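You operate a simulated robot arm through the tools that you are given. There is no shell and no other tool.

You run a simulated robot arm. Do the job below in one go: nothing can be reset, and whatever is moved stays where it is left.

TASK
Try the stub named on the job slip in its socket gauge, then weigh it and store the reading.
Fine: push it home in the gauge of the slip's size; cover shut before storing.

Only the result counts: the job must be done as asked and must still hold three seconds after the hand-in. Knocking over, shifting, dropping, spilling or breaking anything else fails it. Lids that push on must go on centred and level and be pressed home; caps that screw on are set level and turned clockwise until they are tight.

THE ROBOT
A 7-joint arm with a two-finger parallel gripper, fixed in place. Base frame: the origin is on the floor under the middle of its stand, x ahead of it, y to its left, z up. Readings come in cm, rad, newtons and seconds.
It reaches about 124.7 cm from its shoulder. Its first joint turns from -2.304 to 2.304 rad. Payload 3.91 kg.
The tool frame sits at the grasp point between the pads (the TCP): z along the fingers, y along the line on which they close. The tips reach 3 cm beyond it. Largest opening 11 cm; finger width 2, thickness 1; the body of the gripper, 4.8 by 11.2 cm, starts 5.5 cm behind the TCP.
Orientation is that of the tool frame in the base frame, as a unit quaternion [x, y, z, w]. With the fingers straight down and closing along the base's y, the tool's x points along the base's -x, its y along +y and its z along -z.

THE INTERFACE
- The arm moves only by the tool servo_tool. Its argument "increments" is a list of rows, each a list of 6 numbers: the shift along the tool's x, y, z in cm, then the turn, a rotation vector about the tool's x, y, z in rad. In form: [[x, y, z, rx, ry, rz], ...]. A call has 1 to 20 rows; each row is the pose to reach, as a shift and turn from the pose commanded when the call began, along the tool's axes at that moment. "grip" is the closure, from 0 (fully open) to 1 (shut), set as the call begins (left out, the last holds). A row lasts 0.2 s, in which the tool goes at most 5 cm and 0.15 rad; a call with a longer step from one row to the next is refused whole, and so is a gripper value outside its range. A pose out of reach is approached as far as the arm can. The call stops where the force on the tool passes 40 N (or 10 N more than at its start, if that is more) or the arm is blocked; 0.2 s more then pass. Each finger travels about 10.8 cm/s and halts on what it meets, pressing with about 30 N; the grip force reading is that of the motor and also rises with nothing between the fingers. The clock runs only during rows and for 0.2 s after the last one: add rows that repeat a pose to give the fingers time. It gives the time, the measured TCP pose, the force on the tool (base axes), the opening and the grip force at its end, in the units of the frame above (readings bear some noise), with the torque about the TCP (base axes, N m) and any sound that the robot's microphone picked up.
- Cameras (640 x 400 px; columns grow to the right, rows downward): "scene" is fixed at [38.79, -49.98, 158.92]; the picture's right is [0.98, -0.21, 0.00], its down [-0.09, -0.45, -0.89] and it looks along [0.18, 0.87, -0.46] (base axes); focal length 367 px, centre (320, 200). "wrist" rides on the gripper at [7.2, 1.7, -10.3] in the tool frame; the picture's right is [-0.23, 0.97, 0.00], its down [-0.76, -0.18, -0.62] and it looks along [-0.61, -0.14, 0.78] (tool axes); focal length 222 px, centre (320, 200). There is no depth. A picture from a camera that has moved, and an enlarged one, comes with that camera's place and axes in the base frame and with its lens. The place of the scene camera against the robot may be out by one fixed shift of up to 1.8 cm in any direction.
- camera(camera): a new picture of that camera. It takes no simulated time.
- zoom(camera, box): a new picture of the part [left, top, right, bottom] of that camera's present view, enlarged. It takes no simulated time.
- finish_job(): hands the job in; it is judged then, once.

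Places have to be worked out from the pictures, the camera data and where the tool is seen. Open the gripper and draw the arm clear of the work before you hand the job in, unless the task says otherwise.

The tools are called by a JSON object that holds its "api" and its "payload". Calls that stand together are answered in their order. servo_tool: Moves the arm, as the interface text tells. Its arguments: {"type":"object","properties":{"increments":{"type":"array","items":{"type":"array","items":{"type":"number"}}},"grip":{"type":"number"}},"required":["increments"]} The other tools are called the same way: camera (camera) takes a picture; zoom (camera, box) takes an enlarged picture of a part of a camera's view; finish_job () hands the job in.

At the start:

```text
time: 0.0
ee_pos: [20.5, 57.51, 118.83]
orientation: [0.001, 1.0, 0.0, 0.0]
wrist_force: [1.3, -0.3, -1.1]
torque: [-0.03, 0.02, 0.01]
gripper_width: 11.02
grasp_force: 0.0
```

scene: 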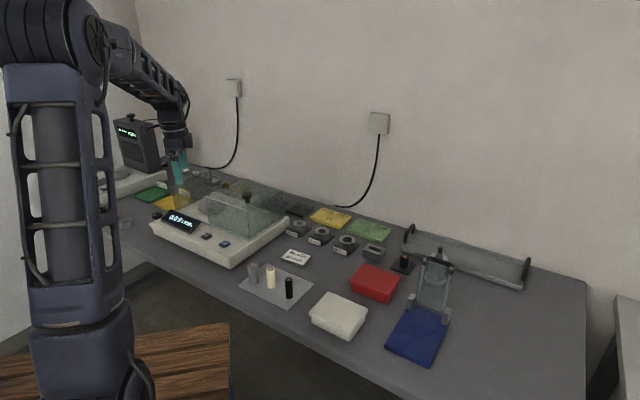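
wrist: 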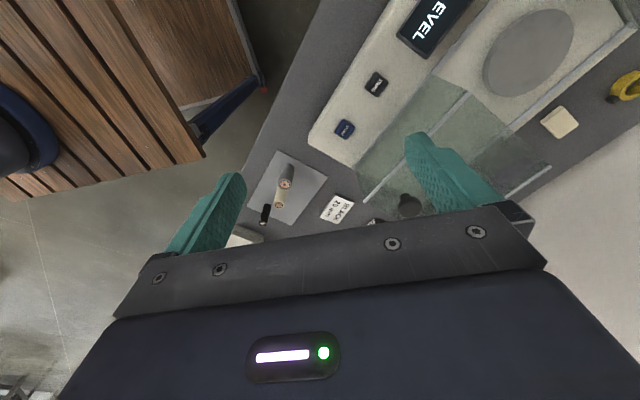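

I start by looking closely at the scene: the slip, stubs, gauges and the balance.

{"api": "zoom", "payload": {"camera": "scene", "box": [230, 230, 330, 310]}}

{"api": "zoom", "payload": {"camera": "scene", "box": [270, 195, 430, 285]}}

{"api": "zoom", "payload": {"camera": "scene", "box": [130, 160, 300, 280]}}

{"api": "zoom", "payload": {"camera": "scene", "box": [370, 210, 550, 370]}}

{"api": "zoom", "payload": {"camera": "wrist", "box": [230, 130, 430, 250]}}

```text
5.00 times, centred on (280, 270) of scene
camera zoom: at [38.79, -49.98, 158.92], right [0.98, -0.21, 0.0], down [-0.09, -0.45, -0.89], along [0.18, 0.87, -0.46], focal length 1833 px, centre (520, -150)
```

zoom: 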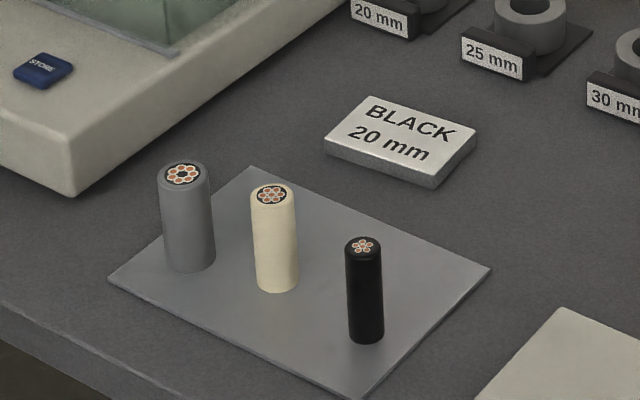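

```text
4.00 times, centred on (350, 240) of scene
camera zoom: at [38.79, -49.98, 158.92], right [0.98, -0.21, 0.0], down [-0.09, -0.45, -0.89], along [0.18, 0.87, -0.46], focal length 1466 px, centre (200, 40)
```

zoom: 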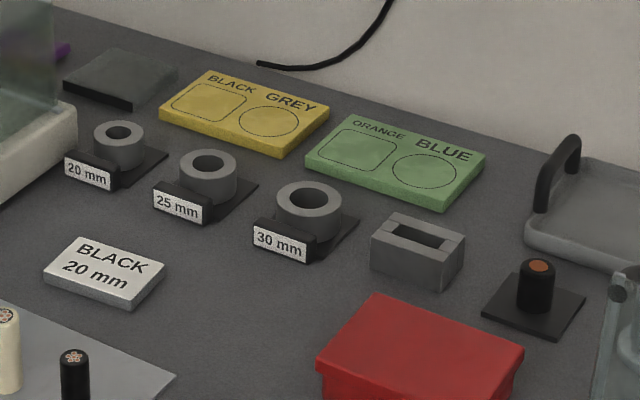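

```text
3.33 times, centred on (215, 220) of scene
camera zoom: at [38.79, -49.98, 158.92], right [0.98, -0.21, 0.0], down [-0.09, -0.45, -0.89], along [0.18, 0.87, -0.46], focal length 1222 px, centre (670, 133)
```

zoom: 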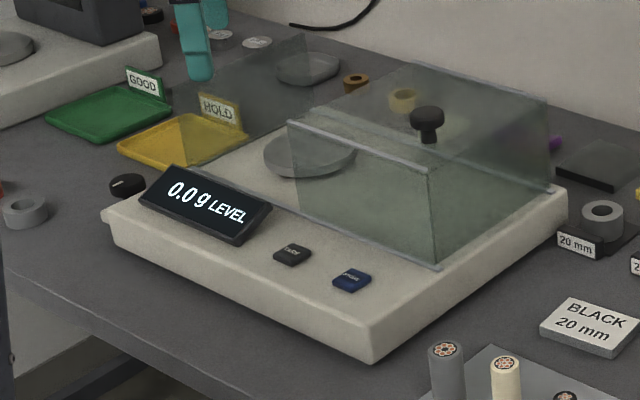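

```text
2.50 times, centred on (460, 290) of scene
camera zoom: at [38.79, -49.98, 158.92], right [0.98, -0.21, 0.0], down [-0.09, -0.45, -0.89], along [0.18, 0.87, -0.46], focal length 917 px, centre (-30, -25)
```

zoom: 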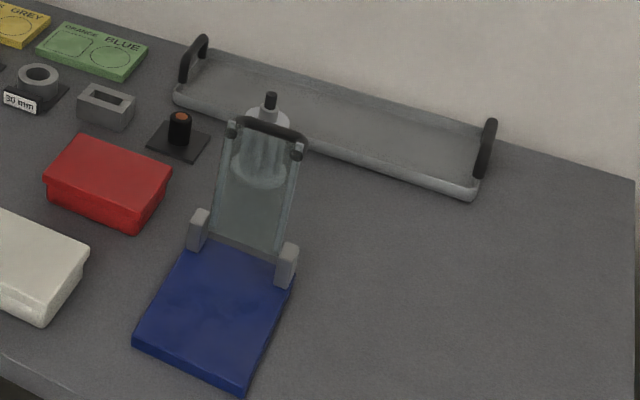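

```text
3.20 times, centred on (330, 190) of wrist
camera zoom: at [13.35, 59.05, 129.24], right [0.23, 0.97, 0.0], down [0.76, -0.18, 0.62], along [0.61, -0.14, -0.78], focal length 711 px, centre (288, 232)
```

zoom: 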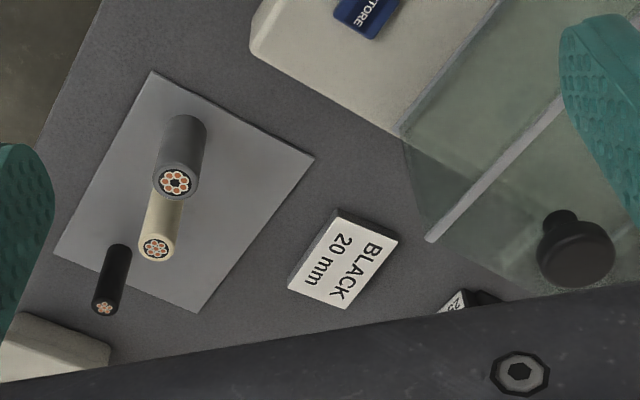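

The slip reads BLACK 20 mm. I look closer at the balance, the knob cover and the left side instrument before moving.

{"api": "zoom", "payload": {"camera": "scene", "box": [100, 100, 240, 200]}}

{"api": "zoom", "payload": {"camera": "scene", "box": [140, 165, 240, 235]}}

{"api": "zoom", "payload": {"camera": "scene", "box": [200, 170, 300, 240]}}

{"api": "zoom", "payload": {"camera": "wrist", "box": [340, 0, 640, 220]}}

```text
4.00 times, centred on (170, 150) of scene
camera zoom: at [38.79, -49.98, 158.92], right [0.98, -0.21, 0.0], down [-0.09, -0.45, -0.89], along [0.18, 0.87, -0.46], focal length 1466 px, centre (920, 400)
```

zoom: 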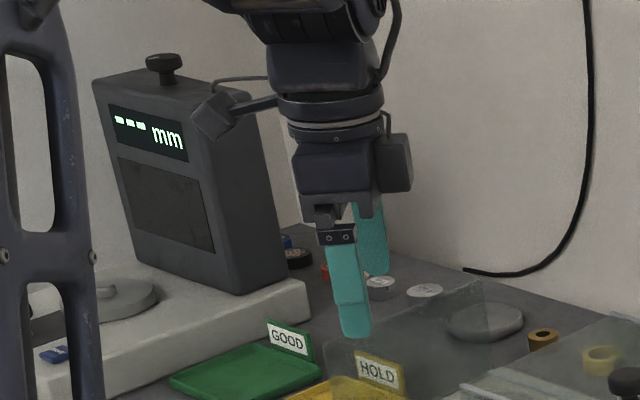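

```text
5.71 times, centred on (190, 200) of scene
camera zoom: at [38.79, -49.98, 158.92], right [0.98, -0.21, 0.0], down [-0.09, -0.45, -0.89], along [0.18, 0.87, -0.46], focal length 2095 px, centre (1063, 200)
```

zoom: 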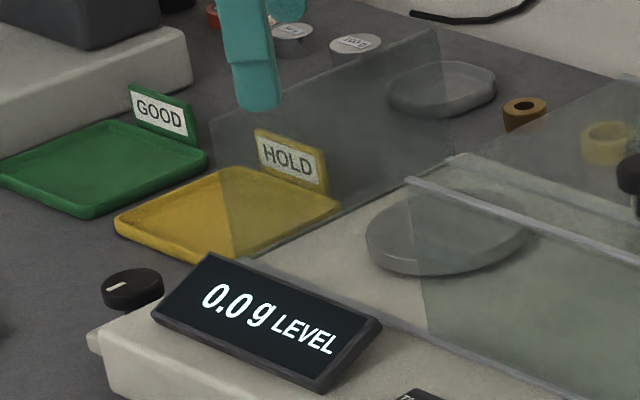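

```text
5.71 times, centred on (250, 205) of scene
camera zoom: at [38.79, -49.98, 158.92], right [0.98, -0.21, 0.0], down [-0.09, -0.45, -0.89], along [0.18, 0.87, -0.46], focal length 2095 px, centre (720, 171)
```

zoom: 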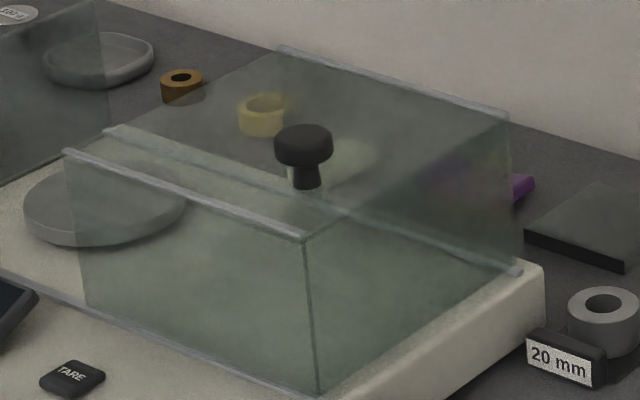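

```text
1.82 times, centred on (490, 110) of wrist
camera zoom: at [13.35, 59.05, 129.24], right [0.23, 0.97, 0.0], down [0.76, -0.18, 0.62], along [0.61, -0.14, -0.78], focal length 404 px, centre (11, 364)
```

zoom: 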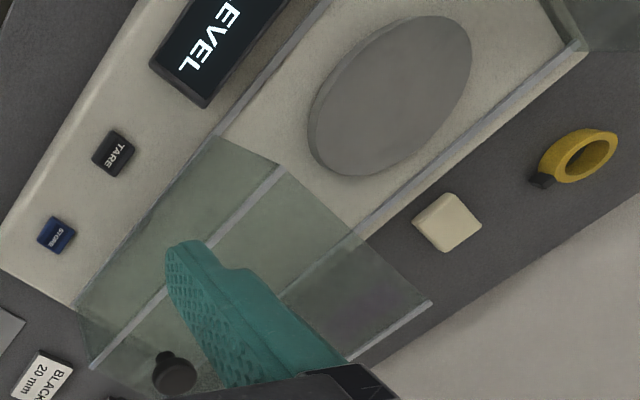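

The scene camera gives the black stub near (47, 36), about 7 cm tall on a table near z≈80. I move the open hand high and toward the stubs so the wrist camera can take a closer look.

{"api": "servo_tool", "payload": {"increments": [[-3, -4, 2, 0, 0, 0], [-6, -8, 4, 0, 0, 0], [-9, -12, 6, 0, 0, 0], [-12, -16, 8, 0, 0, 0], [-15, -19, 10, 0, 0, 0], [-15, -19, 10, 0, 0, 0]]}}

{"api": "camera", "payload": {"camera": "wrist"}}

{"api": "camera", "payload": {"camera": "scene"}}

```text
refused: row 1 steps farther than a row can; nothing moved
```

```text
taken
camera wrist: at [13.35, 59.05, 129.24], right [0.23, 0.97, 0.0], down [0.76, -0.18, 0.62], along [0.61, -0.14, -0.78], focal length 222 px, centre (320, 200)
```

wrist: 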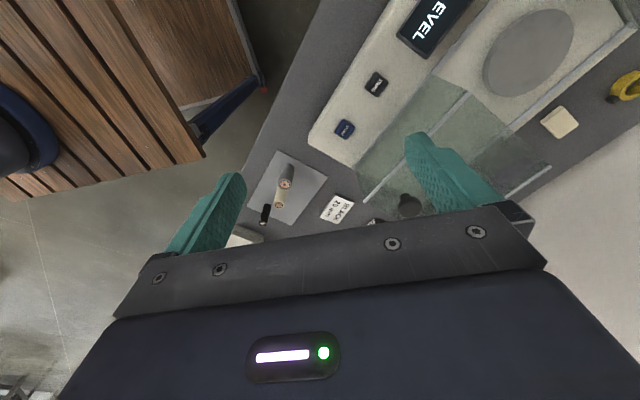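

```text
taken
```

scene: 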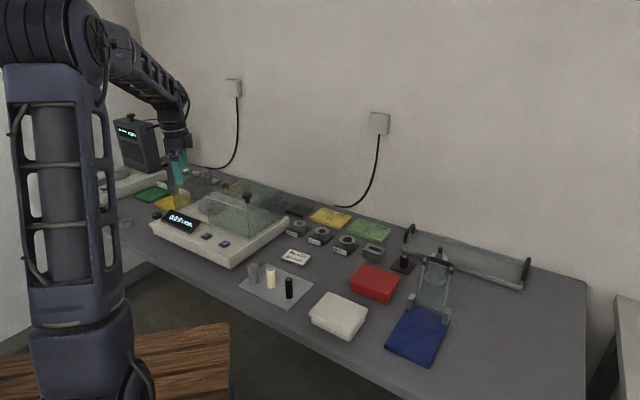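

The first call was refused because a row exceeded 5 cm, so I use shorter steps toward a viewpoint behind and above the stubs.

{"api": "servo_tool", "payload": {"increments": [[-2, -3, 1.5, 0, 0, 0], [-4, -6, 3, 0, 0, 0], [-6, -9, 4.5, 0, 0, 0], [-8, -12, 6, 0, 0, 0], [-10, -15, 7.5, 0, 0, 0], [-12, -18, 9, 0, 0, 0], [-14, -20, 10, 0, 0, 0], [-14, -20, 10, 0, 0, 0]]}}

{"api": "camera", "payload": {"camera": "wrist"}}

{"api": "camera", "payload": {"camera": "scene"}}

```text
time: 1.8
ee_pos: [34.66, 37.63, 108.83]
orientation: [-0.001, 1.0, 0.001, 0.0]
wrist_force: [-0.1, 0.6, -0.6]
torque: [0.04, 0.02, 0.0]
gripper_width: 11.03
grasp_force: 0.2
```

```text
taken
camera wrist: at [27.48, 39.22, 119.39], right [0.23, 0.97, 0.0], down [0.76, -0.18, 0.62], along [0.61, -0.14, -0.78], focal length 222 px, centre (320, 200)
```

wrist: 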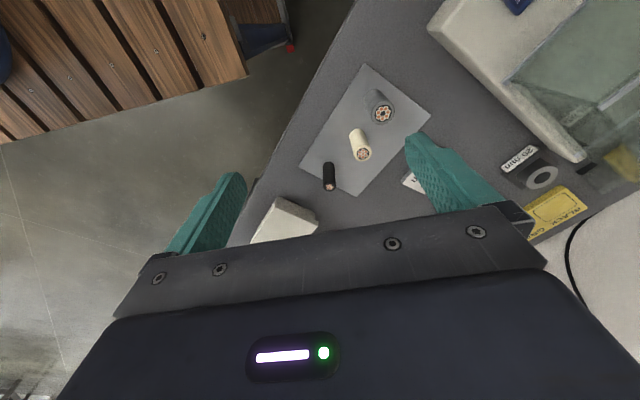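

```text
taken
```

scene: 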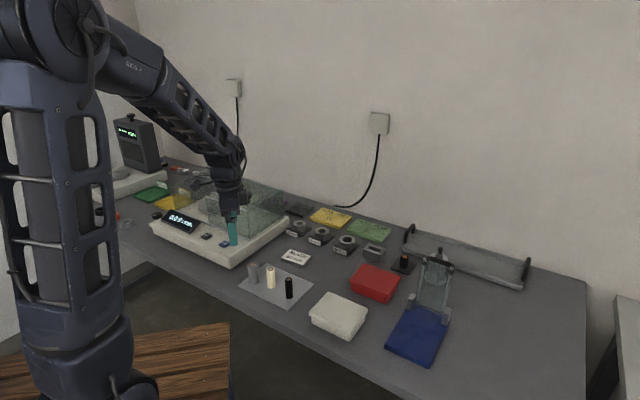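

The stubs are now well in view. I zoom in to measure their tops and bases and the 20 mm gauge.

{"api": "zoom", "payload": {"camera": "wrist", "box": [290, 60, 450, 200]}}

{"api": "zoom", "payload": {"camera": "wrist", "box": [480, 110, 640, 240]}}

{"api": "zoom", "payload": {"camera": "scene", "box": [190, 180, 290, 260]}}

```text
2.86 times, centred on (370, 130) of wrist
camera zoom: at [27.48, 39.22, 119.39], right [0.23, 0.97, 0.0], down [0.76, -0.18, 0.62], along [0.61, -0.14, -0.78], focal length 635 px, centre (177, 400)
```

zoom: 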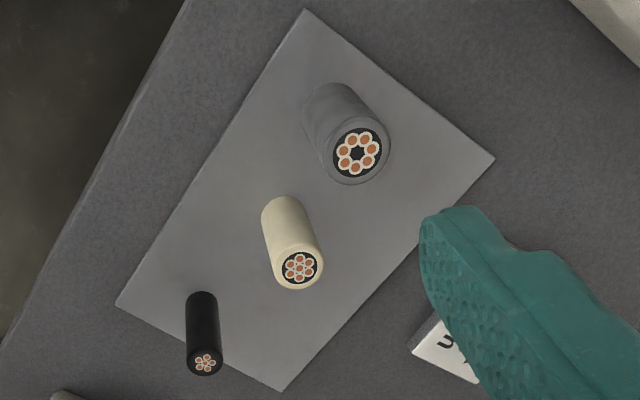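

```text
3.08 times, centred on (560, 175) of wrist
camera zoom: at [27.48, 39.22, 119.39], right [0.23, 0.97, 0.0], down [0.76, -0.18, 0.62], along [0.61, -0.14, -0.78], focal length 684 px, centre (-418, 277)
```

zoom: 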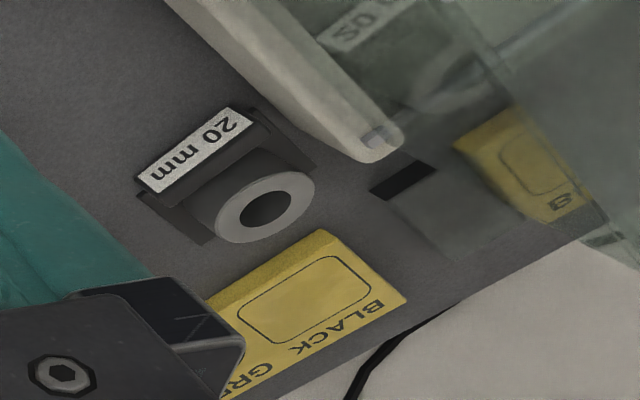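

```text
5.00 times, centred on (240, 220) of scene
camera zoom: at [38.79, -49.98, 158.92], right [0.98, -0.21, 0.0], down [-0.09, -0.45, -0.89], along [0.18, 0.87, -0.46], focal length 1833 px, centre (720, 100)
```

zoom: 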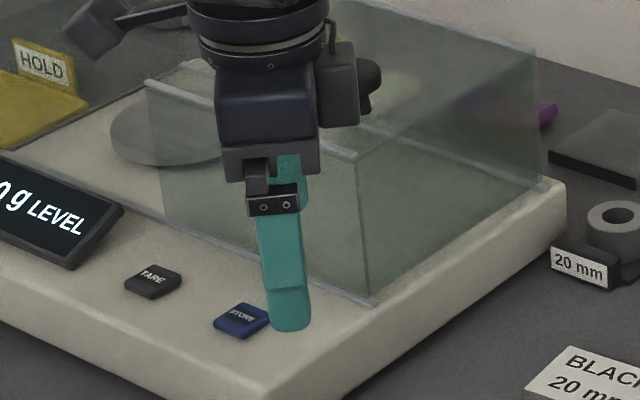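

I triangulated: black stub top ≈ (48.7, 36.0, 89.3), base z≈82.2, 20 mm ring top ≈ (58.1, 73.4, 85.3), STORE ≈ (29.7, 60.1, 88.4), pan ≈ (24.2, 89.3, 88.3). I rise, turn the hand 90° and look at the balance, its display and the knob on its left.

{"api": "servo_tool", "payload": {"increments": [[2, 3, -2, 0, 0, -0.14], [4, 6, -4, 0, 0, -0.28], [6, 9, -6, 0, 0, -0.42], [8, 12, -7.2, 0, 0, -0.56], [10, 15, -7.2, 0, 0, -0.7], [12, 18, -7.2, 0, 0, -0.84], [14, 21, -7.2, 0, 0, -0.98], [16, 24, -7.2, 0, 0, -1.12], [18, 27, -7.2, 0, 0, -1.26], [20, 30, -7.2, 0, 0, -1.4], [22, 33, -7.2, 0, 0, -1.5], [22.7, 34.4, -7.2, 0, 0, -1.571], [22.7, 34.4, -7.2, 0, 0, -1.571]]}}

{"api": "camera", "payload": {"camera": "wrist"}}

{"api": "camera", "payload": {"camera": "scene"}}

```text
time: 4.6
ee_pos: [11.83, 71.82, 115.96]
orientation: [0.708, -0.706, 0.0, 0.0]
wrist_force: [-0.1, 0.4, 0.2]
torque: [0.01, -0.03, 0.0]
gripper_width: 11.0
grasp_force: 0.1
```

```text
taken
camera wrist: at [10.19, 64.57, 126.45], right [-0.97, 0.23, 0.0], down [0.18, 0.76, 0.62], along [0.14, 0.61, -0.78], focal length 222 px, centre (320, 200)
```

wrist: 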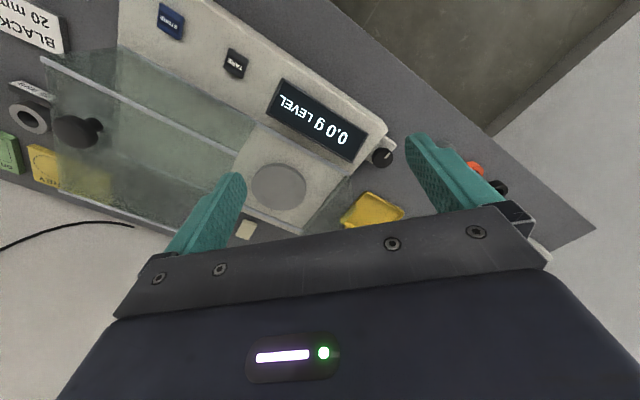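

```text
taken
```

scene: 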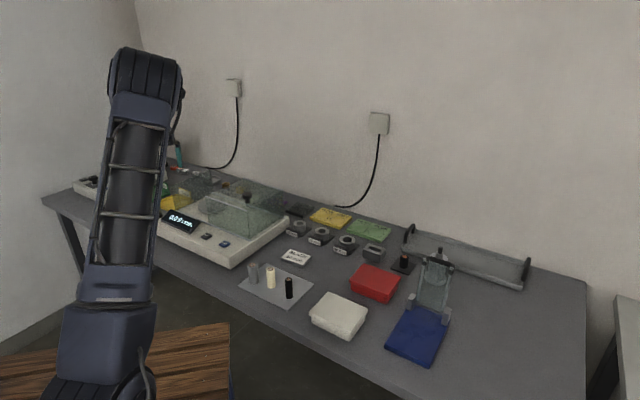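

I zoom into the display, the side knob and the cover from this view.

{"api": "zoom", "payload": {"camera": "wrist", "box": [260, 60, 420, 180]}}

{"api": "zoom", "payload": {"camera": "wrist", "box": [0, 40, 260, 240]}}

{"api": "zoom", "payload": {"camera": "wrist", "box": [220, 130, 420, 260]}}

```text
3.33 times, centred on (340, 120) of wrist
camera zoom: at [10.19, 64.57, 126.45], right [-0.97, 0.23, 0.0], down [0.18, 0.76, 0.62], along [0.14, 0.61, -0.78], focal length 740 px, centre (253, 467)
```

zoom: 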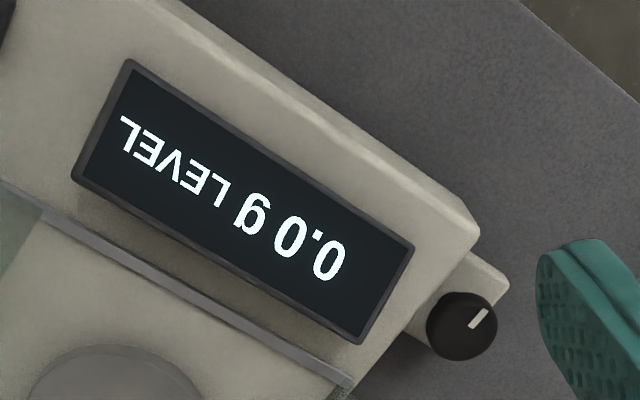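

```text
2.00 times, centred on (130, 140) of wrist
camera zoom: at [10.19, 64.57, 126.45], right [-0.97, 0.23, 0.0], down [0.18, 0.76, 0.62], along [0.14, 0.61, -0.78], focal length 444 px, centre (700, 320)
```

zoom: 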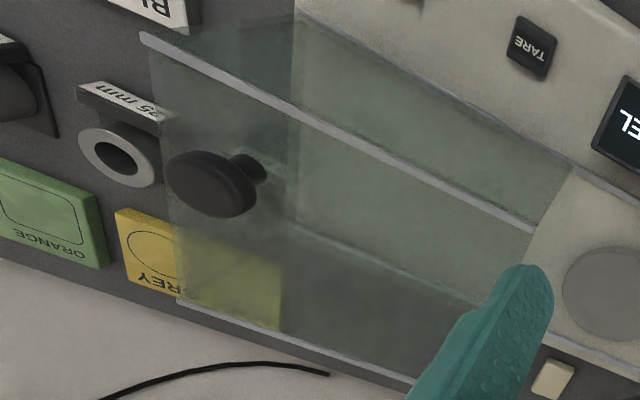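

```text
3.08 times, centred on (320, 195) of wrist
camera zoom: at [10.19, 64.57, 126.45], right [-0.97, 0.23, 0.0], down [0.18, 0.76, 0.62], along [0.14, 0.61, -0.78], focal length 684 px, centre (320, 215)
```

zoom: 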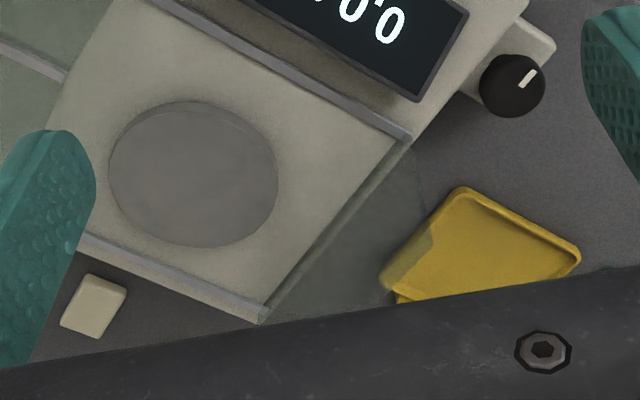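

The balance has a wheel with a pointer on its left ledge at about (3, 87.7, 87.3), and the display shows "LEVEL". I bring the camera closer to study the wheel and the display before deciding what that means.

{"api": "servo_tool", "payload": {"increments": [[-1.1, 1.2, 2.9, 0, 0, 0], [-2.2, 2.4, 5.8, 0, 0, 0], [-3.3, 3.6, 8.7, 0, 0, 0], [-4.4, 4.8, 11.6, 0, 0, 0], [-5.5, 6.0, 14.5, 0, 0, 0], [-6.7, 7.1, 17.3, 0, 0, 0], [-6.7, 7.1, 17.3, 0, 0, 0]]}}

{"api": "camera", "payload": {"camera": "wrist"}}

{"api": "zoom", "payload": {"camera": "wrist", "box": [260, 120, 400, 220]}}

```text
time: 6.2
ee_pos: [4.76, 78.67, 98.71]
orientation: [0.708, -0.706, -0.001, 0.001]
wrist_force: [1.1, 0.7, -0.1]
torque: [0.05, 0.01, 0.0]
gripper_width: 10.99
grasp_force: 0.0
```

```text
taken
camera wrist: at [3.09, 71.21, 109.15], right [-0.97, 0.23, 0.0], down [0.18, 0.76, 0.62], along [0.14, 0.61, -0.78], focal length 222 px, centre (320, 200)
```

wrist: 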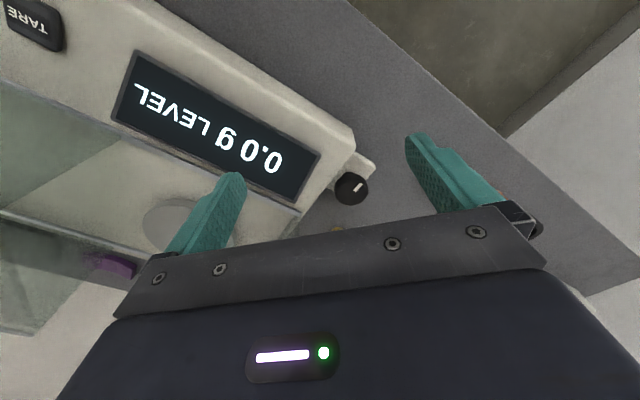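

```text
4.00 times, centred on (330, 170) of wrist
camera zoom: at [3.09, 71.21, 109.15], right [-0.97, 0.23, 0.0], down [0.18, 0.76, 0.62], along [0.14, 0.61, -0.78], focal length 888 px, centre (280, 320)
```

zoom: 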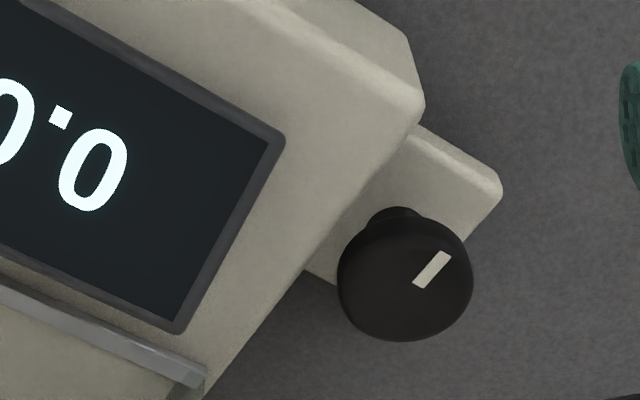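

No index mark on the wheel; it is a 4 cm disc at about (3.1, 87.4), top z≈87.75. I raise the hand, turn another 45° so the fingers close along the balance's side, and hover over the wheel with about 7 cm opening.

{"api": "servo_tool", "payload": {"increments": [[0, 0, -2.2, 0, 0, -0.13], [0, 0, -4.3, 0, 0, -0.26], [-2, 0.4, -4.3, 0, 0, -0.39], [-4, 0.8, -4.3, 0, 0, -0.52], [-6, 1.2, -4.3, 0, 0, -0.65], [-8, 1.6, -4.3, 0, 0, -0.785], [-8.73, 1.7, -4.3, 0, 0, -0.785], [-8.73, 1.7, -4.3, 0, 0, -0.785]], "grip": 0.36}}

{"api": "camera", "payload": {"camera": "wrist"}}

{"api": "camera", "payload": {"camera": "scene"}}

```text
time: 8.0
ee_pos: [3.1, 87.4, 103.07]
orientation: [0.924, -0.382, 0.0, 0.001]
wrist_force: [0.5, 0.0, 0.9]
torque: [-0.03, -0.02, 0.02]
gripper_width: 7.04
grasp_force: 0.0
```

```text
taken
camera wrist: at [7.01, 80.91, 113.45], right [-0.85, -0.53, 0.0], down [-0.41, 0.66, 0.62], along [-0.33, 0.53, -0.78], focal length 222 px, centre (320, 200)
```

wrist: 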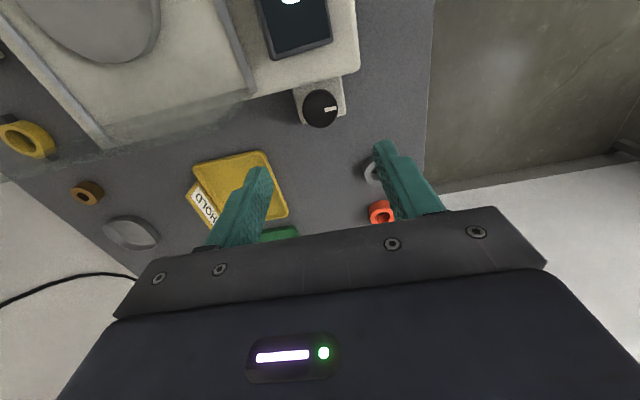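

```text
taken
```

scene: 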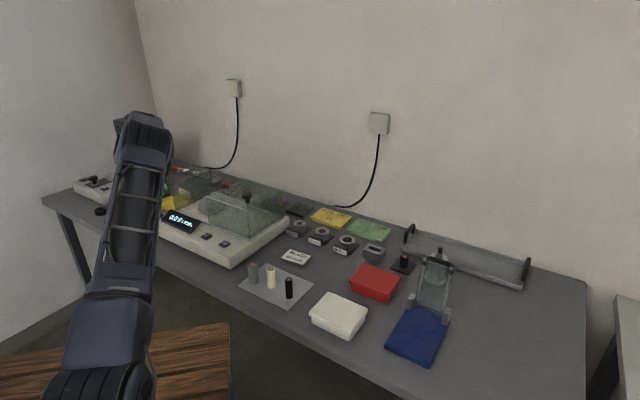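

The wheel sits exactly under the TCP (I get (3.0, 87.4)). I descend so the fingertips straddle the disc, stopping with the tips just above the ledge, and check.

{"api": "servo_tool", "payload": {"increments": [[0, 0, 4, 0, 0, 0], [0, 0, 8, 0, 0, 0], [0, 0, 11, 0, 0, 0], [0, 0, 13, 0, 0, 0], [0, 0, 14, 0, 0, 0], [0, 0, 14, 0, 0, 0]]}}

{"api": "camera", "payload": {"camera": "wrist"}}

{"api": "zoom", "payload": {"camera": "scene", "box": [80, 150, 240, 250]}}

```text
time: 9.4
ee_pos: [3.2, 87.32, 89.16]
orientation: [0.924, -0.383, 0.0, -0.001]
wrist_force: [0.0, 0.8, -0.1]
torque: [-0.02, 0.02, 0.0]
gripper_width: 7.04
grasp_force: 0.1
```

```text
taken
camera wrist: at [7.13, 80.84, 99.52], right [-0.85, -0.53, 0.0], down [-0.41, 0.66, 0.62], along [-0.33, 0.53, -0.78], focal length 222 px, centre (320, 200)
```

wrist: 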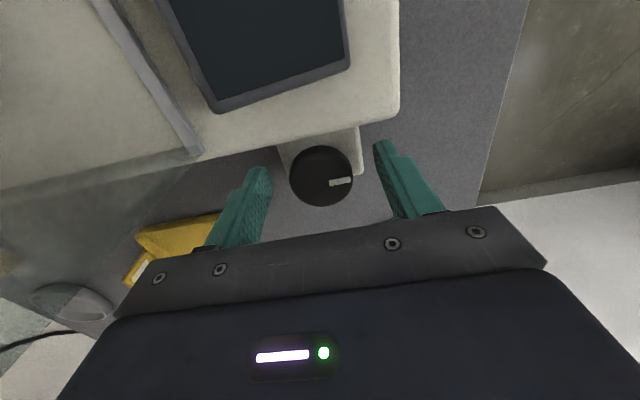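

```text
4.00 times, centred on (160, 200) of scene
camera zoom: at [38.79, -49.98, 158.92], right [0.98, -0.21, 0.0], down [-0.09, -0.45, -0.89], along [0.18, 0.87, -0.46], focal length 1466 px, centre (960, 200)
```

zoom: 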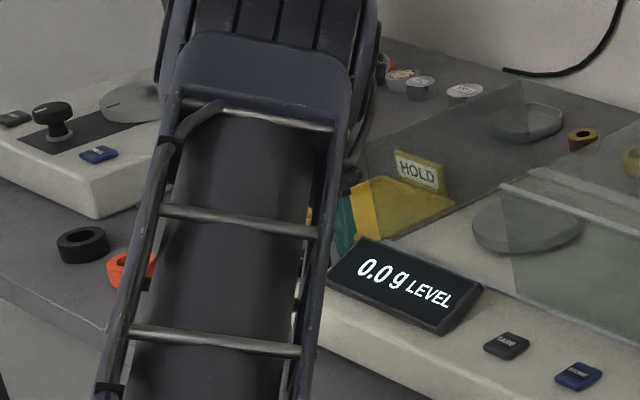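

The disc is centred between the pads and the scene view reads the display well. I lower 0.4 cm and close on the wheel, without turning yet.

{"api": "servo_tool", "payload": {"increments": [[0, 0, 0.2, 0, 0, 0], [0, 0, 0.4, 0, 0, 0], [0, 0, 0.4, 0, 0, 0], [0, 0, 0.4, 0, 0, 0], [0, 0, 0.4, 0, 0, 0]], "grip": 0.75}}

{"api": "zoom", "payload": {"camera": "scene", "box": [80, 150, 240, 250]}}

{"api": "zoom", "payload": {"camera": "wrist", "box": [220, 120, 420, 240]}}

```text
time: 10.4
ee_pos: [3.09, 87.23, 88.99]
orientation: [0.924, -0.383, 0.0, -0.001]
wrist_force: [0.2, -16.9, 9.5]
torque: [-1.07, -0.14, -0.01]
gripper_width: 3.94
grasp_force: 44.5
stopped in row 5: the force on the tool passed its limit at 41 N (the readings are from after the stop); the commanded pose is now the measured one
```

```text
4.00 times, centred on (160, 200) of scene
camera zoom: at [38.79, -49.98, 158.92], right [0.98, -0.21, 0.0], down [-0.09, -0.45, -0.89], along [0.18, 0.87, -0.46], focal length 1466 px, centre (960, 200)
```

zoom: 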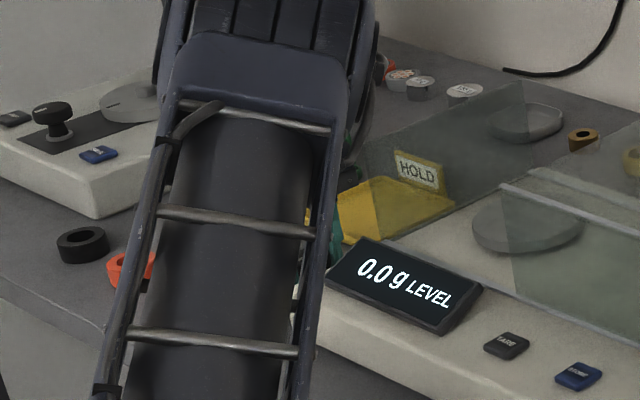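

```text
3.20 times, centred on (320, 180) of wrist
camera zoom: at [7.11, 80.82, 99.4], right [-0.85, -0.53, 0.0], down [-0.41, 0.66, 0.62], along [-0.33, 0.53, -0.78], focal length 711 px, centre (320, 264)
```

zoom: 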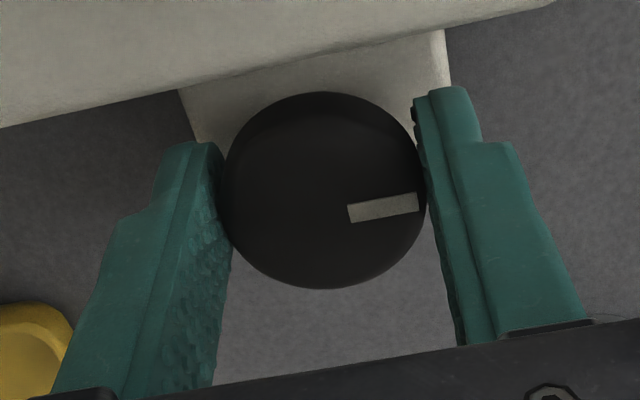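

The disc is held (3.9 cm wide) and its pointer is straight toward the balance's front. I turn a small trial angle (clockwise seen from above, about 9°) and watch the display to learn what "LEVEL" means.

{"api": "servo_tool", "payload": {"increments": [[0, 0, 0, 0, 0, 0.05], [0, 0, 0, 0, 0, 0.1], [0, 0, 0, 0, 0, 0.15], [0, 0, 0, 0, 0, 0.15]]}}

{"api": "zoom", "payload": {"camera": "scene", "box": [80, 150, 240, 250]}}

{"api": "zoom", "payload": {"camera": "wrist", "box": [220, 120, 420, 240]}}

```text
time: 11.4
ee_pos: [3.29, 87.29, 88.98]
orientation: [0.892, -0.451, 0.0, -0.001]
wrist_force: [6.6, -31.3, 17.3]
torque: [-0.61, -0.39, 0.04]
gripper_width: 3.95
grasp_force: 45.7
```

```text
4.00 times, centred on (160, 200) of scene
camera zoom: at [38.79, -49.98, 158.92], right [0.98, -0.21, 0.0], down [-0.09, -0.45, -0.89], along [0.18, 0.87, -0.46], focal length 1466 px, centre (960, 200)
```

zoom: 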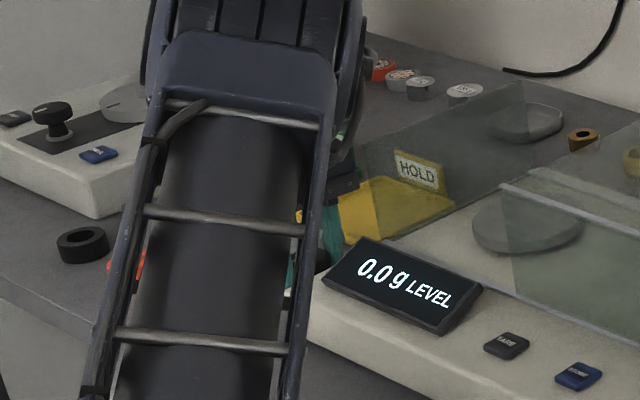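

```text
3.20 times, centred on (320, 180) of wrist
camera zoom: at [6.08, 80.25, 99.38], right [-0.92, -0.39, 0.0], down [-0.31, 0.72, 0.63], along [-0.25, 0.58, -0.78], focal length 711 px, centre (320, 264)
```

zoom: 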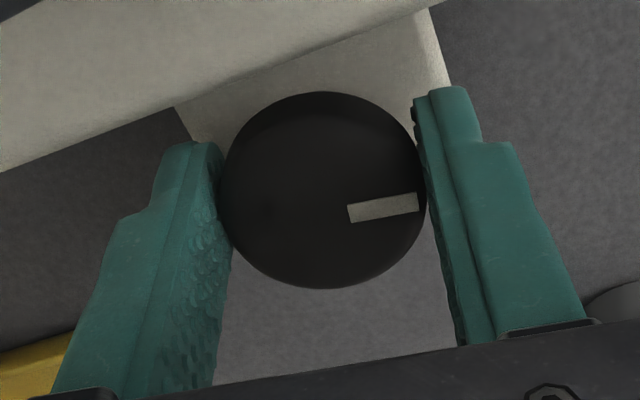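

The wheel turns with the hand (8.6°) and the display is unchanged. I relieve the side load slightly and keep turning the same way, checking the display.

{"api": "servo_tool", "payload": {"increments": [[0.1, 0.07, -0.05, 0, 0, 0.0], [0.1, 0.07, -0.05, 0, 0, 0.06], [0.1, 0.07, -0.05, 0, 0, 0.12], [0.1, 0.07, -0.05, 0, 0, 0.18], [0.1, 0.07, -0.05, 0, 0, 0.18]]}}

{"api": "zoom", "payload": {"camera": "scene", "box": [80, 150, 240, 250]}}

{"api": "zoom", "payload": {"camera": "wrist", "box": [220, 120, 420, 240]}}

```text
time: 12.6
ee_pos: [3.18, 87.19, 88.96]
orientation: [0.848, -0.529, -0.002, -0.001]
wrist_force: [-5.0, -5.6, 9.3]
torque: [-0.05, 0.29, 0.01]
gripper_width: 3.96
grasp_force: 44.9
```

```text
4.00 times, centred on (160, 200) of scene
camera zoom: at [38.79, -49.98, 158.92], right [0.98, -0.21, 0.0], down [-0.09, -0.45, -0.89], along [0.18, 0.87, -0.46], focal length 1466 px, centre (960, 200)
```

zoom: 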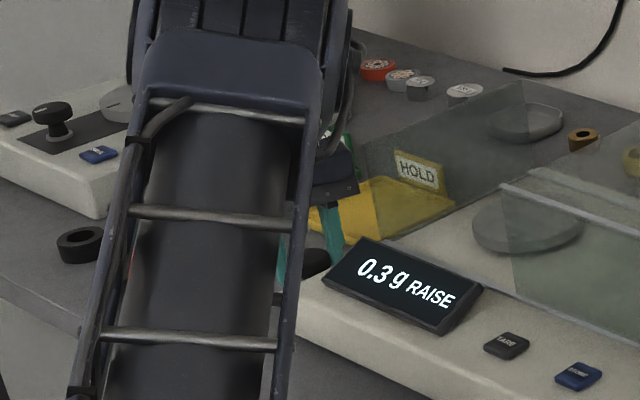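

```text
3.20 times, centred on (320, 180) of wrist
camera zoom: at [4.79, 79.82, 99.37], right [-0.97, -0.22, 0.0], down [-0.17, 0.76, 0.63], along [-0.14, 0.61, -0.78], focal length 711 px, centre (320, 264)
```

zoom: 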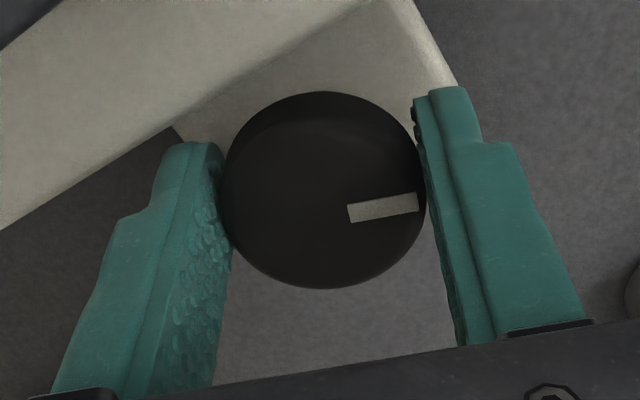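

The display changed to "0.3 g RAISE", so "LEVEL" was the good state and the wheel needed nothing. I turn it back exactly 0.33 rad to its original position.

{"api": "servo_tool", "payload": {"increments": [[0, 0, 0, 0, 0, -0.07], [0, 0, 0, 0, 0, -0.14], [0, 0, 0, 0, 0, -0.21], [0, 0, 0, 0, 0, -0.28], [0, 0, 0, 0, 0, -0.33], [0, 0, 0, 0, 0, -0.33]]}}

{"api": "zoom", "payload": {"camera": "scene", "box": [80, 150, 240, 250]}}

{"api": "zoom", "payload": {"camera": "wrist", "box": [220, 120, 420, 240]}}

```text
time: 14.0
ee_pos: [3.15, 87.27, 89.05]
orientation: [0.924, -0.383, 0.0, -0.001]
wrist_force: [-9.3, 16.2, 8.0]
torque: [0.26, 0.33, -0.01]
gripper_width: 3.96
grasp_force: 45.2
```

```text
4.00 times, centred on (160, 200) of scene
camera zoom: at [38.79, -49.98, 158.92], right [0.98, -0.21, 0.0], down [-0.09, -0.45, -0.89], along [0.18, 0.87, -0.46], focal length 1466 px, centre (960, 200)
```

zoom: 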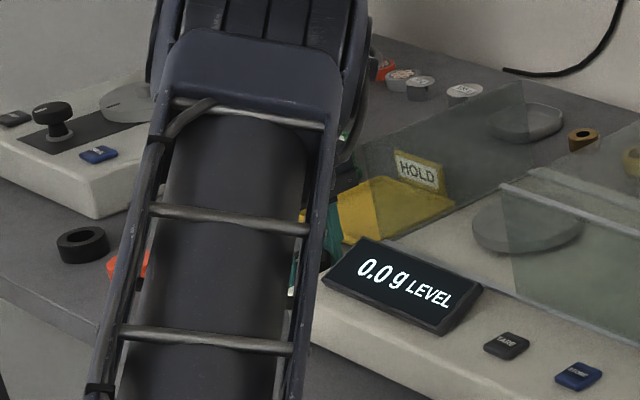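

```text
3.20 times, centred on (320, 180) of wrist
camera zoom: at [7.11, 80.8, 99.37], right [-0.85, -0.53, 0.0], down [-0.41, 0.66, 0.63], along [-0.33, 0.53, -0.78], focal length 711 px, centre (320, 264)
```

zoom: 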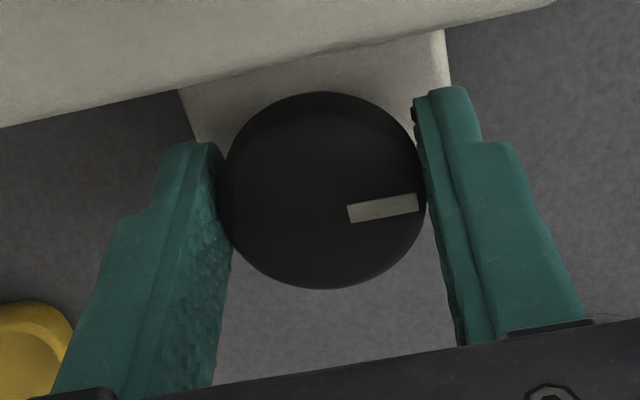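

Display is back to "0.0 g LEVEL" with the pointer as before. I open the fingers and rise straight up, then re-check the display.

{"api": "servo_tool", "payload": {"increments": [[0, 0, 0, 0, 0, 0], [0, 0, 0, 0, 0, 0], [0, 0, -1, 0, 0, 0], [0, 0, -4, 0, 0, 0], [0, 0, -8, 0, 0, 0], [0, 0, -12, 0, 0, 0], [0, 0, -16, 0, 0, 0], [0, 0, -20, 0, 0, 0], [0, 0, -20, 0, 0, 0]], "grip": 0.36}}

{"api": "zoom", "payload": {"camera": "scene", "box": [80, 150, 240, 250]}}

{"api": "camera", "payload": {"camera": "wrist"}}

```text
time: 16.0
ee_pos: [3.38, 87.21, 108.89]
orientation: [0.924, -0.383, -0.001, -0.001]
wrist_force: [-0.1, -0.3, -0.3]
torque: [0.02, -0.02, -0.02]
gripper_width: 7.04
grasp_force: 0.0
```

```text
4.00 times, centred on (160, 200) of scene
camera zoom: at [38.79, -49.98, 158.92], right [0.98, -0.21, 0.0], down [-0.09, -0.45, -0.89], along [0.18, 0.87, -0.46], focal length 1466 px, centre (960, 200)
```

zoom: 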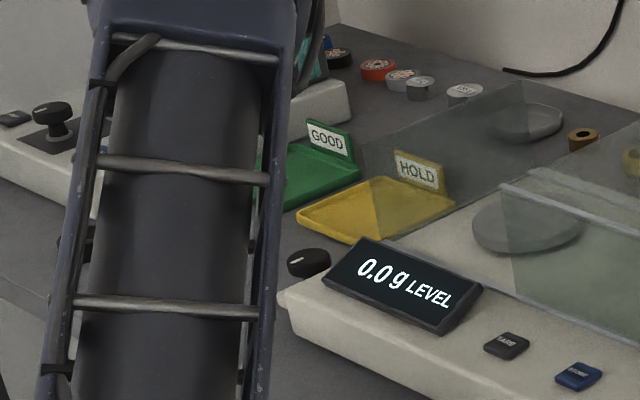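

```text
taken
camera wrist: at [7.35, 80.74, 119.32], right [-0.85, -0.53, 0.0], down [-0.41, 0.66, 0.62], along [-0.33, 0.53, -0.78], focal length 222 px, centre (320, 200)
```

wrist: 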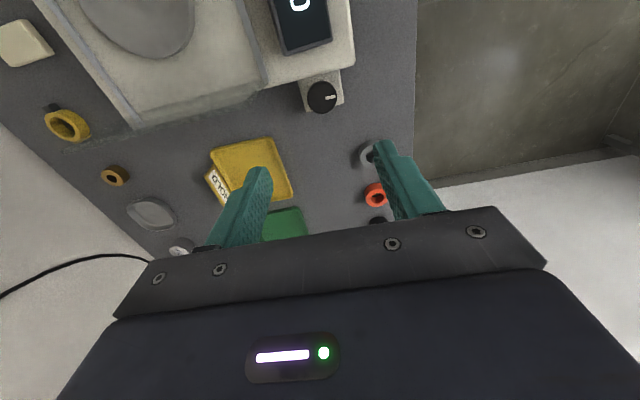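

All restored. Now I travel to above the black stub at (48.7, 36.0), turning the hand back 45° so the fingers close along x.

{"api": "servo_tool", "payload": {"increments": [[4.0, 0.25, 0, 0, 0, 0.046], [8.0, 0.5, 0, 0, 0, 0.092], [12.0, 0.75, 0, 0, 0, 0.138], [16.0, 1.0, 0, 0, 0, 0.185], [20.0, 1.25, 0, 0, 0, 0.231], [24.0, 1.5, 0, 0, 0, 0.277], [28.0, 1.75, 0, 0, 0, 0.323], [32.0, 2.0, 0, 0, 0, 0.369], [36.0, 2.25, 0, 0, 0, 0.416], [40.0, 2.5, 0, 0, 0, 0.462], [44.0, 2.75, 0, 0, 0, 0.508], [48.0, 3.0, 0, 0, 0, 0.554], [52.0, 3.25, 0, 0, 0, 0.6], [56.0, 3.5, 1, 0, 0, 0.646], [60.0, 3.7, 2, 0, 0, 0.693], [64.0, 3.9, 3, 0, 0, 0.739], [68.2, 4.17, 4, 0, 0, 0.785], [68.2, 4.17, 4, 0, 0, 0.785]], "grip": 0.36}}

{"api": "camera", "payload": {"camera": "wrist"}}

{"api": "camera", "payload": {"camera": "scene"}}

```text
time: 19.8
ee_pos: [48.68, 35.97, 104.88]
orientation: [0.707, -0.707, -0.001, -0.001]
wrist_force: [0.2, 0.3, 0.7]
torque: [0.0, -0.01, -0.02]
gripper_width: 7.04
grasp_force: 0.1
```

```text
taken
camera wrist: at [46.89, 28.55, 115.28], right [-0.97, 0.23, 0.0], down [0.18, 0.76, 0.63], along [0.14, 0.61, -0.78], focal length 222 px, centre (320, 200)
```

wrist: 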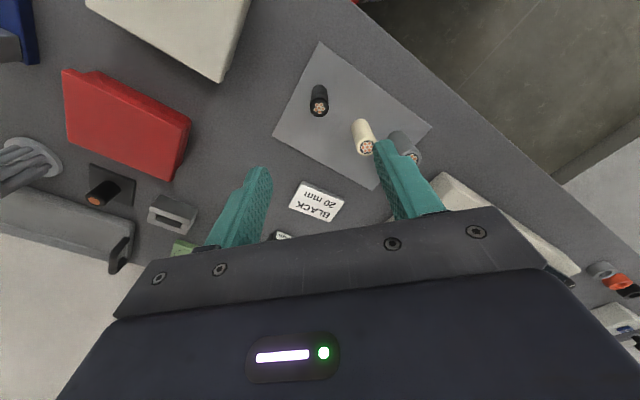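

```text
taken
```

scene: 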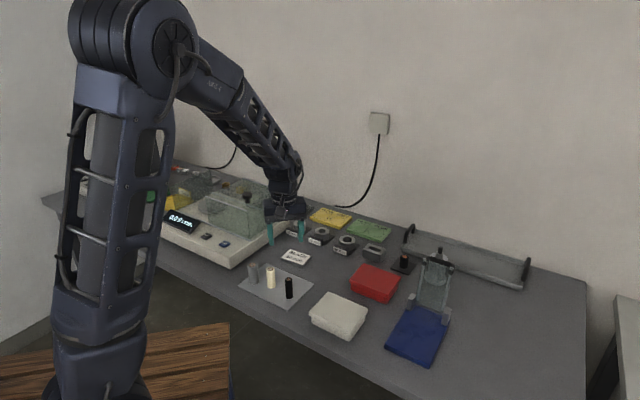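

I zoom in to fix the black stub's exact offset from the tool axis.

{"api": "zoom", "payload": {"camera": "wrist", "box": [270, 60, 430, 180]}}

```text
3.33 times, centred on (350, 120) of wrist
camera zoom: at [46.89, 28.55, 115.28], right [-0.97, 0.23, 0.0], down [0.18, 0.76, 0.63], along [0.14, 0.61, -0.78], focal length 740 px, centre (220, 467)
```

zoom: 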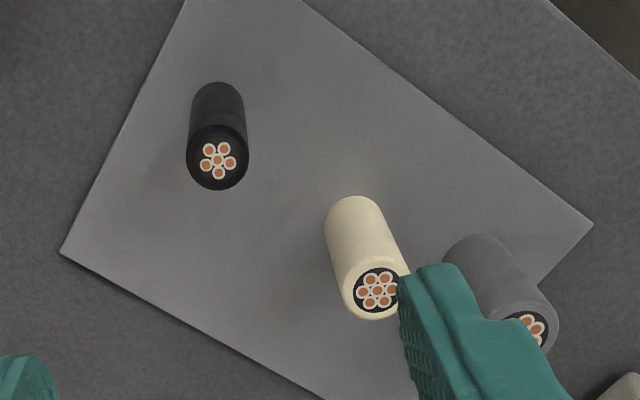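

The stub axis is at about (48.7, 35.88), practically under the TCP. I descend to TCP z≈88.5 (tips 3.3 cm above the stub's base), fingers still open.

{"api": "servo_tool", "payload": {"increments": [[0.08, 0, 4, 0, 0, 0], [0.08, 0, 8, 0, 0, 0], [0.08, 0, 12, 0, 0, 0], [0.08, 0, 14.5, 0, 0, 0], [0.08, 0, 16.4, 0, 0, 0], [0.08, 0, 16.4, 0, 0, 0]]}}

{"api": "camera", "payload": {"camera": "wrist"}}

{"api": "zoom", "payload": {"camera": "scene", "box": [230, 210, 350, 310]}}

```text
time: 21.2
ee_pos: [48.55, 36.1, 88.5]
orientation: [-0.707, 0.707, 0.0, 0.0]
wrist_force: [0.7, -0.2, -0.7]
torque: [0.03, -0.01, 0.01]
gripper_width: 7.04
grasp_force: 0.0
```

```text
taken
camera wrist: at [46.77, 28.72, 98.79], right [-0.97, 0.23, 0.0], down [0.18, 0.76, 0.63], along [0.14, 0.61, -0.78], focal length 222 px, centre (320, 200)
```

wrist: 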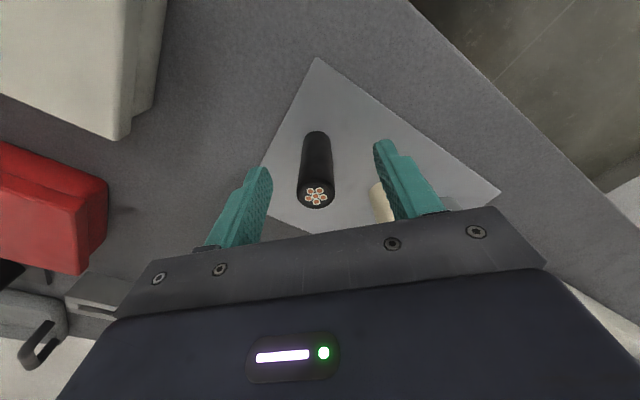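

```text
4.00 times, centred on (290, 260) of scene
camera zoom: at [38.79, -49.98, 158.92], right [0.98, -0.21, 0.0], down [-0.09, -0.45, -0.89], along [0.18, 0.87, -0.46], focal length 1466 px, centre (440, -40)
```

zoom: 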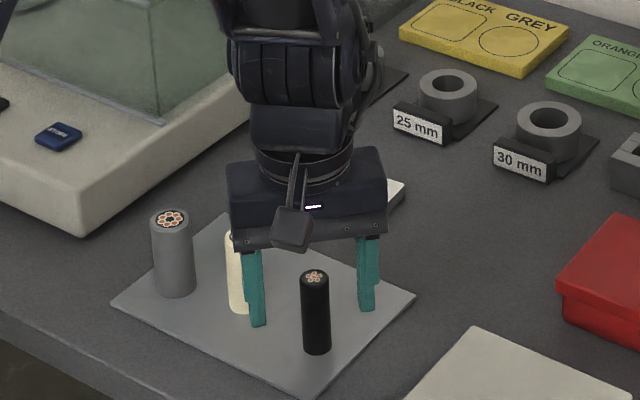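

The stub is between the pads. I zoom to measure its centring before closing.

{"api": "zoom", "payload": {"camera": "wrist", "box": [240, 120, 400, 220]}}

```text
4.00 times, centred on (320, 170) of wrist
camera zoom: at [46.77, 28.72, 98.79], right [-0.97, 0.23, 0.0], down [0.18, 0.76, 0.63], along [0.14, 0.61, -0.78], focal length 888 px, centre (320, 320)
```

zoom: 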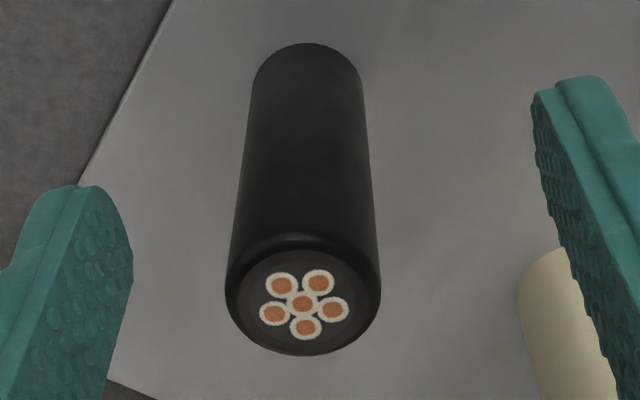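

The stub is offset about (+0.19, −0.17) cm from the tool axis. I correct that, then close on it.

{"api": "servo_tool", "payload": {"increments": [[0.16, -0.18, 0, 0, 0, 0], [0.16, -0.18, 0, 0, 0, 0]]}}

{"api": "servo_tool", "payload": {"increments": [[0, 0, 0, 0, 0, 0], [0, 0, 0, 0, 0, 0], [0, 0, 0, 0, 0, 0], [0, 0, 0, 0, 0, 0]], "grip": 0.9}}

{"api": "zoom", "payload": {"camera": "wrist", "box": [240, 120, 400, 220]}}

{"api": "zoom", "payload": {"camera": "scene", "box": [230, 210, 350, 310]}}

```text
time: 21.8
ee_pos: [48.67, 35.96, 88.45]
orientation: [-0.707, 0.707, 0.001, 0.001]
wrist_force: [-0.2, 1.2, -0.4]
torque: [-0.02, 0.01, 0.0]
gripper_width: 7.07
grasp_force: 0.0
```

```text
time: 22.8
ee_pos: [48.7, 35.89, 88.35]
orientation: [0.707, -0.707, -0.001, 0.0]
wrist_force: [-0.6, -0.8, 0.9]
torque: [0.0, 0.02, -0.02]
gripper_width: 2.05
grasp_force: 29.9
```

```text
4.00 times, centred on (320, 170) of wrist
camera zoom: at [46.95, 28.52, 98.81], right [-0.97, 0.23, 0.0], down [0.18, 0.76, 0.63], along [0.14, 0.61, -0.78], focal length 888 px, centre (320, 320)
```

zoom: 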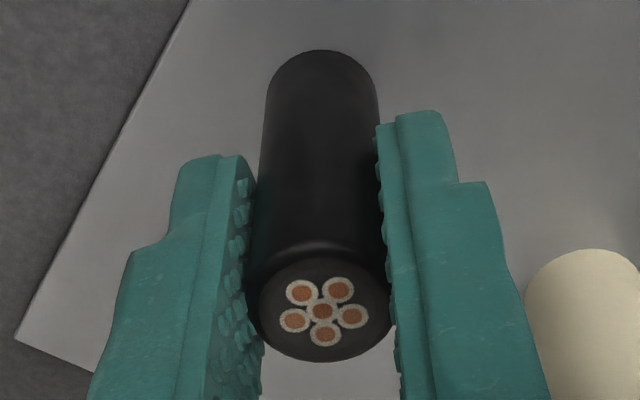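

```text
4.00 times, centred on (290, 260) of scene
camera zoom: at [38.79, -49.98, 158.92], right [0.98, -0.21, 0.0], down [-0.09, -0.45, -0.89], along [0.18, 0.87, -0.46], focal length 1466 px, centre (440, -40)
```

zoom: 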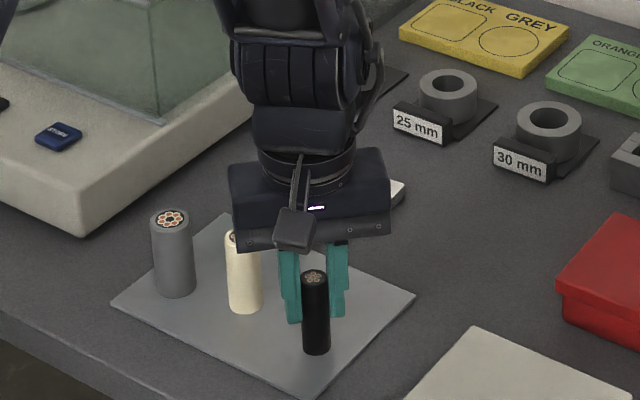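

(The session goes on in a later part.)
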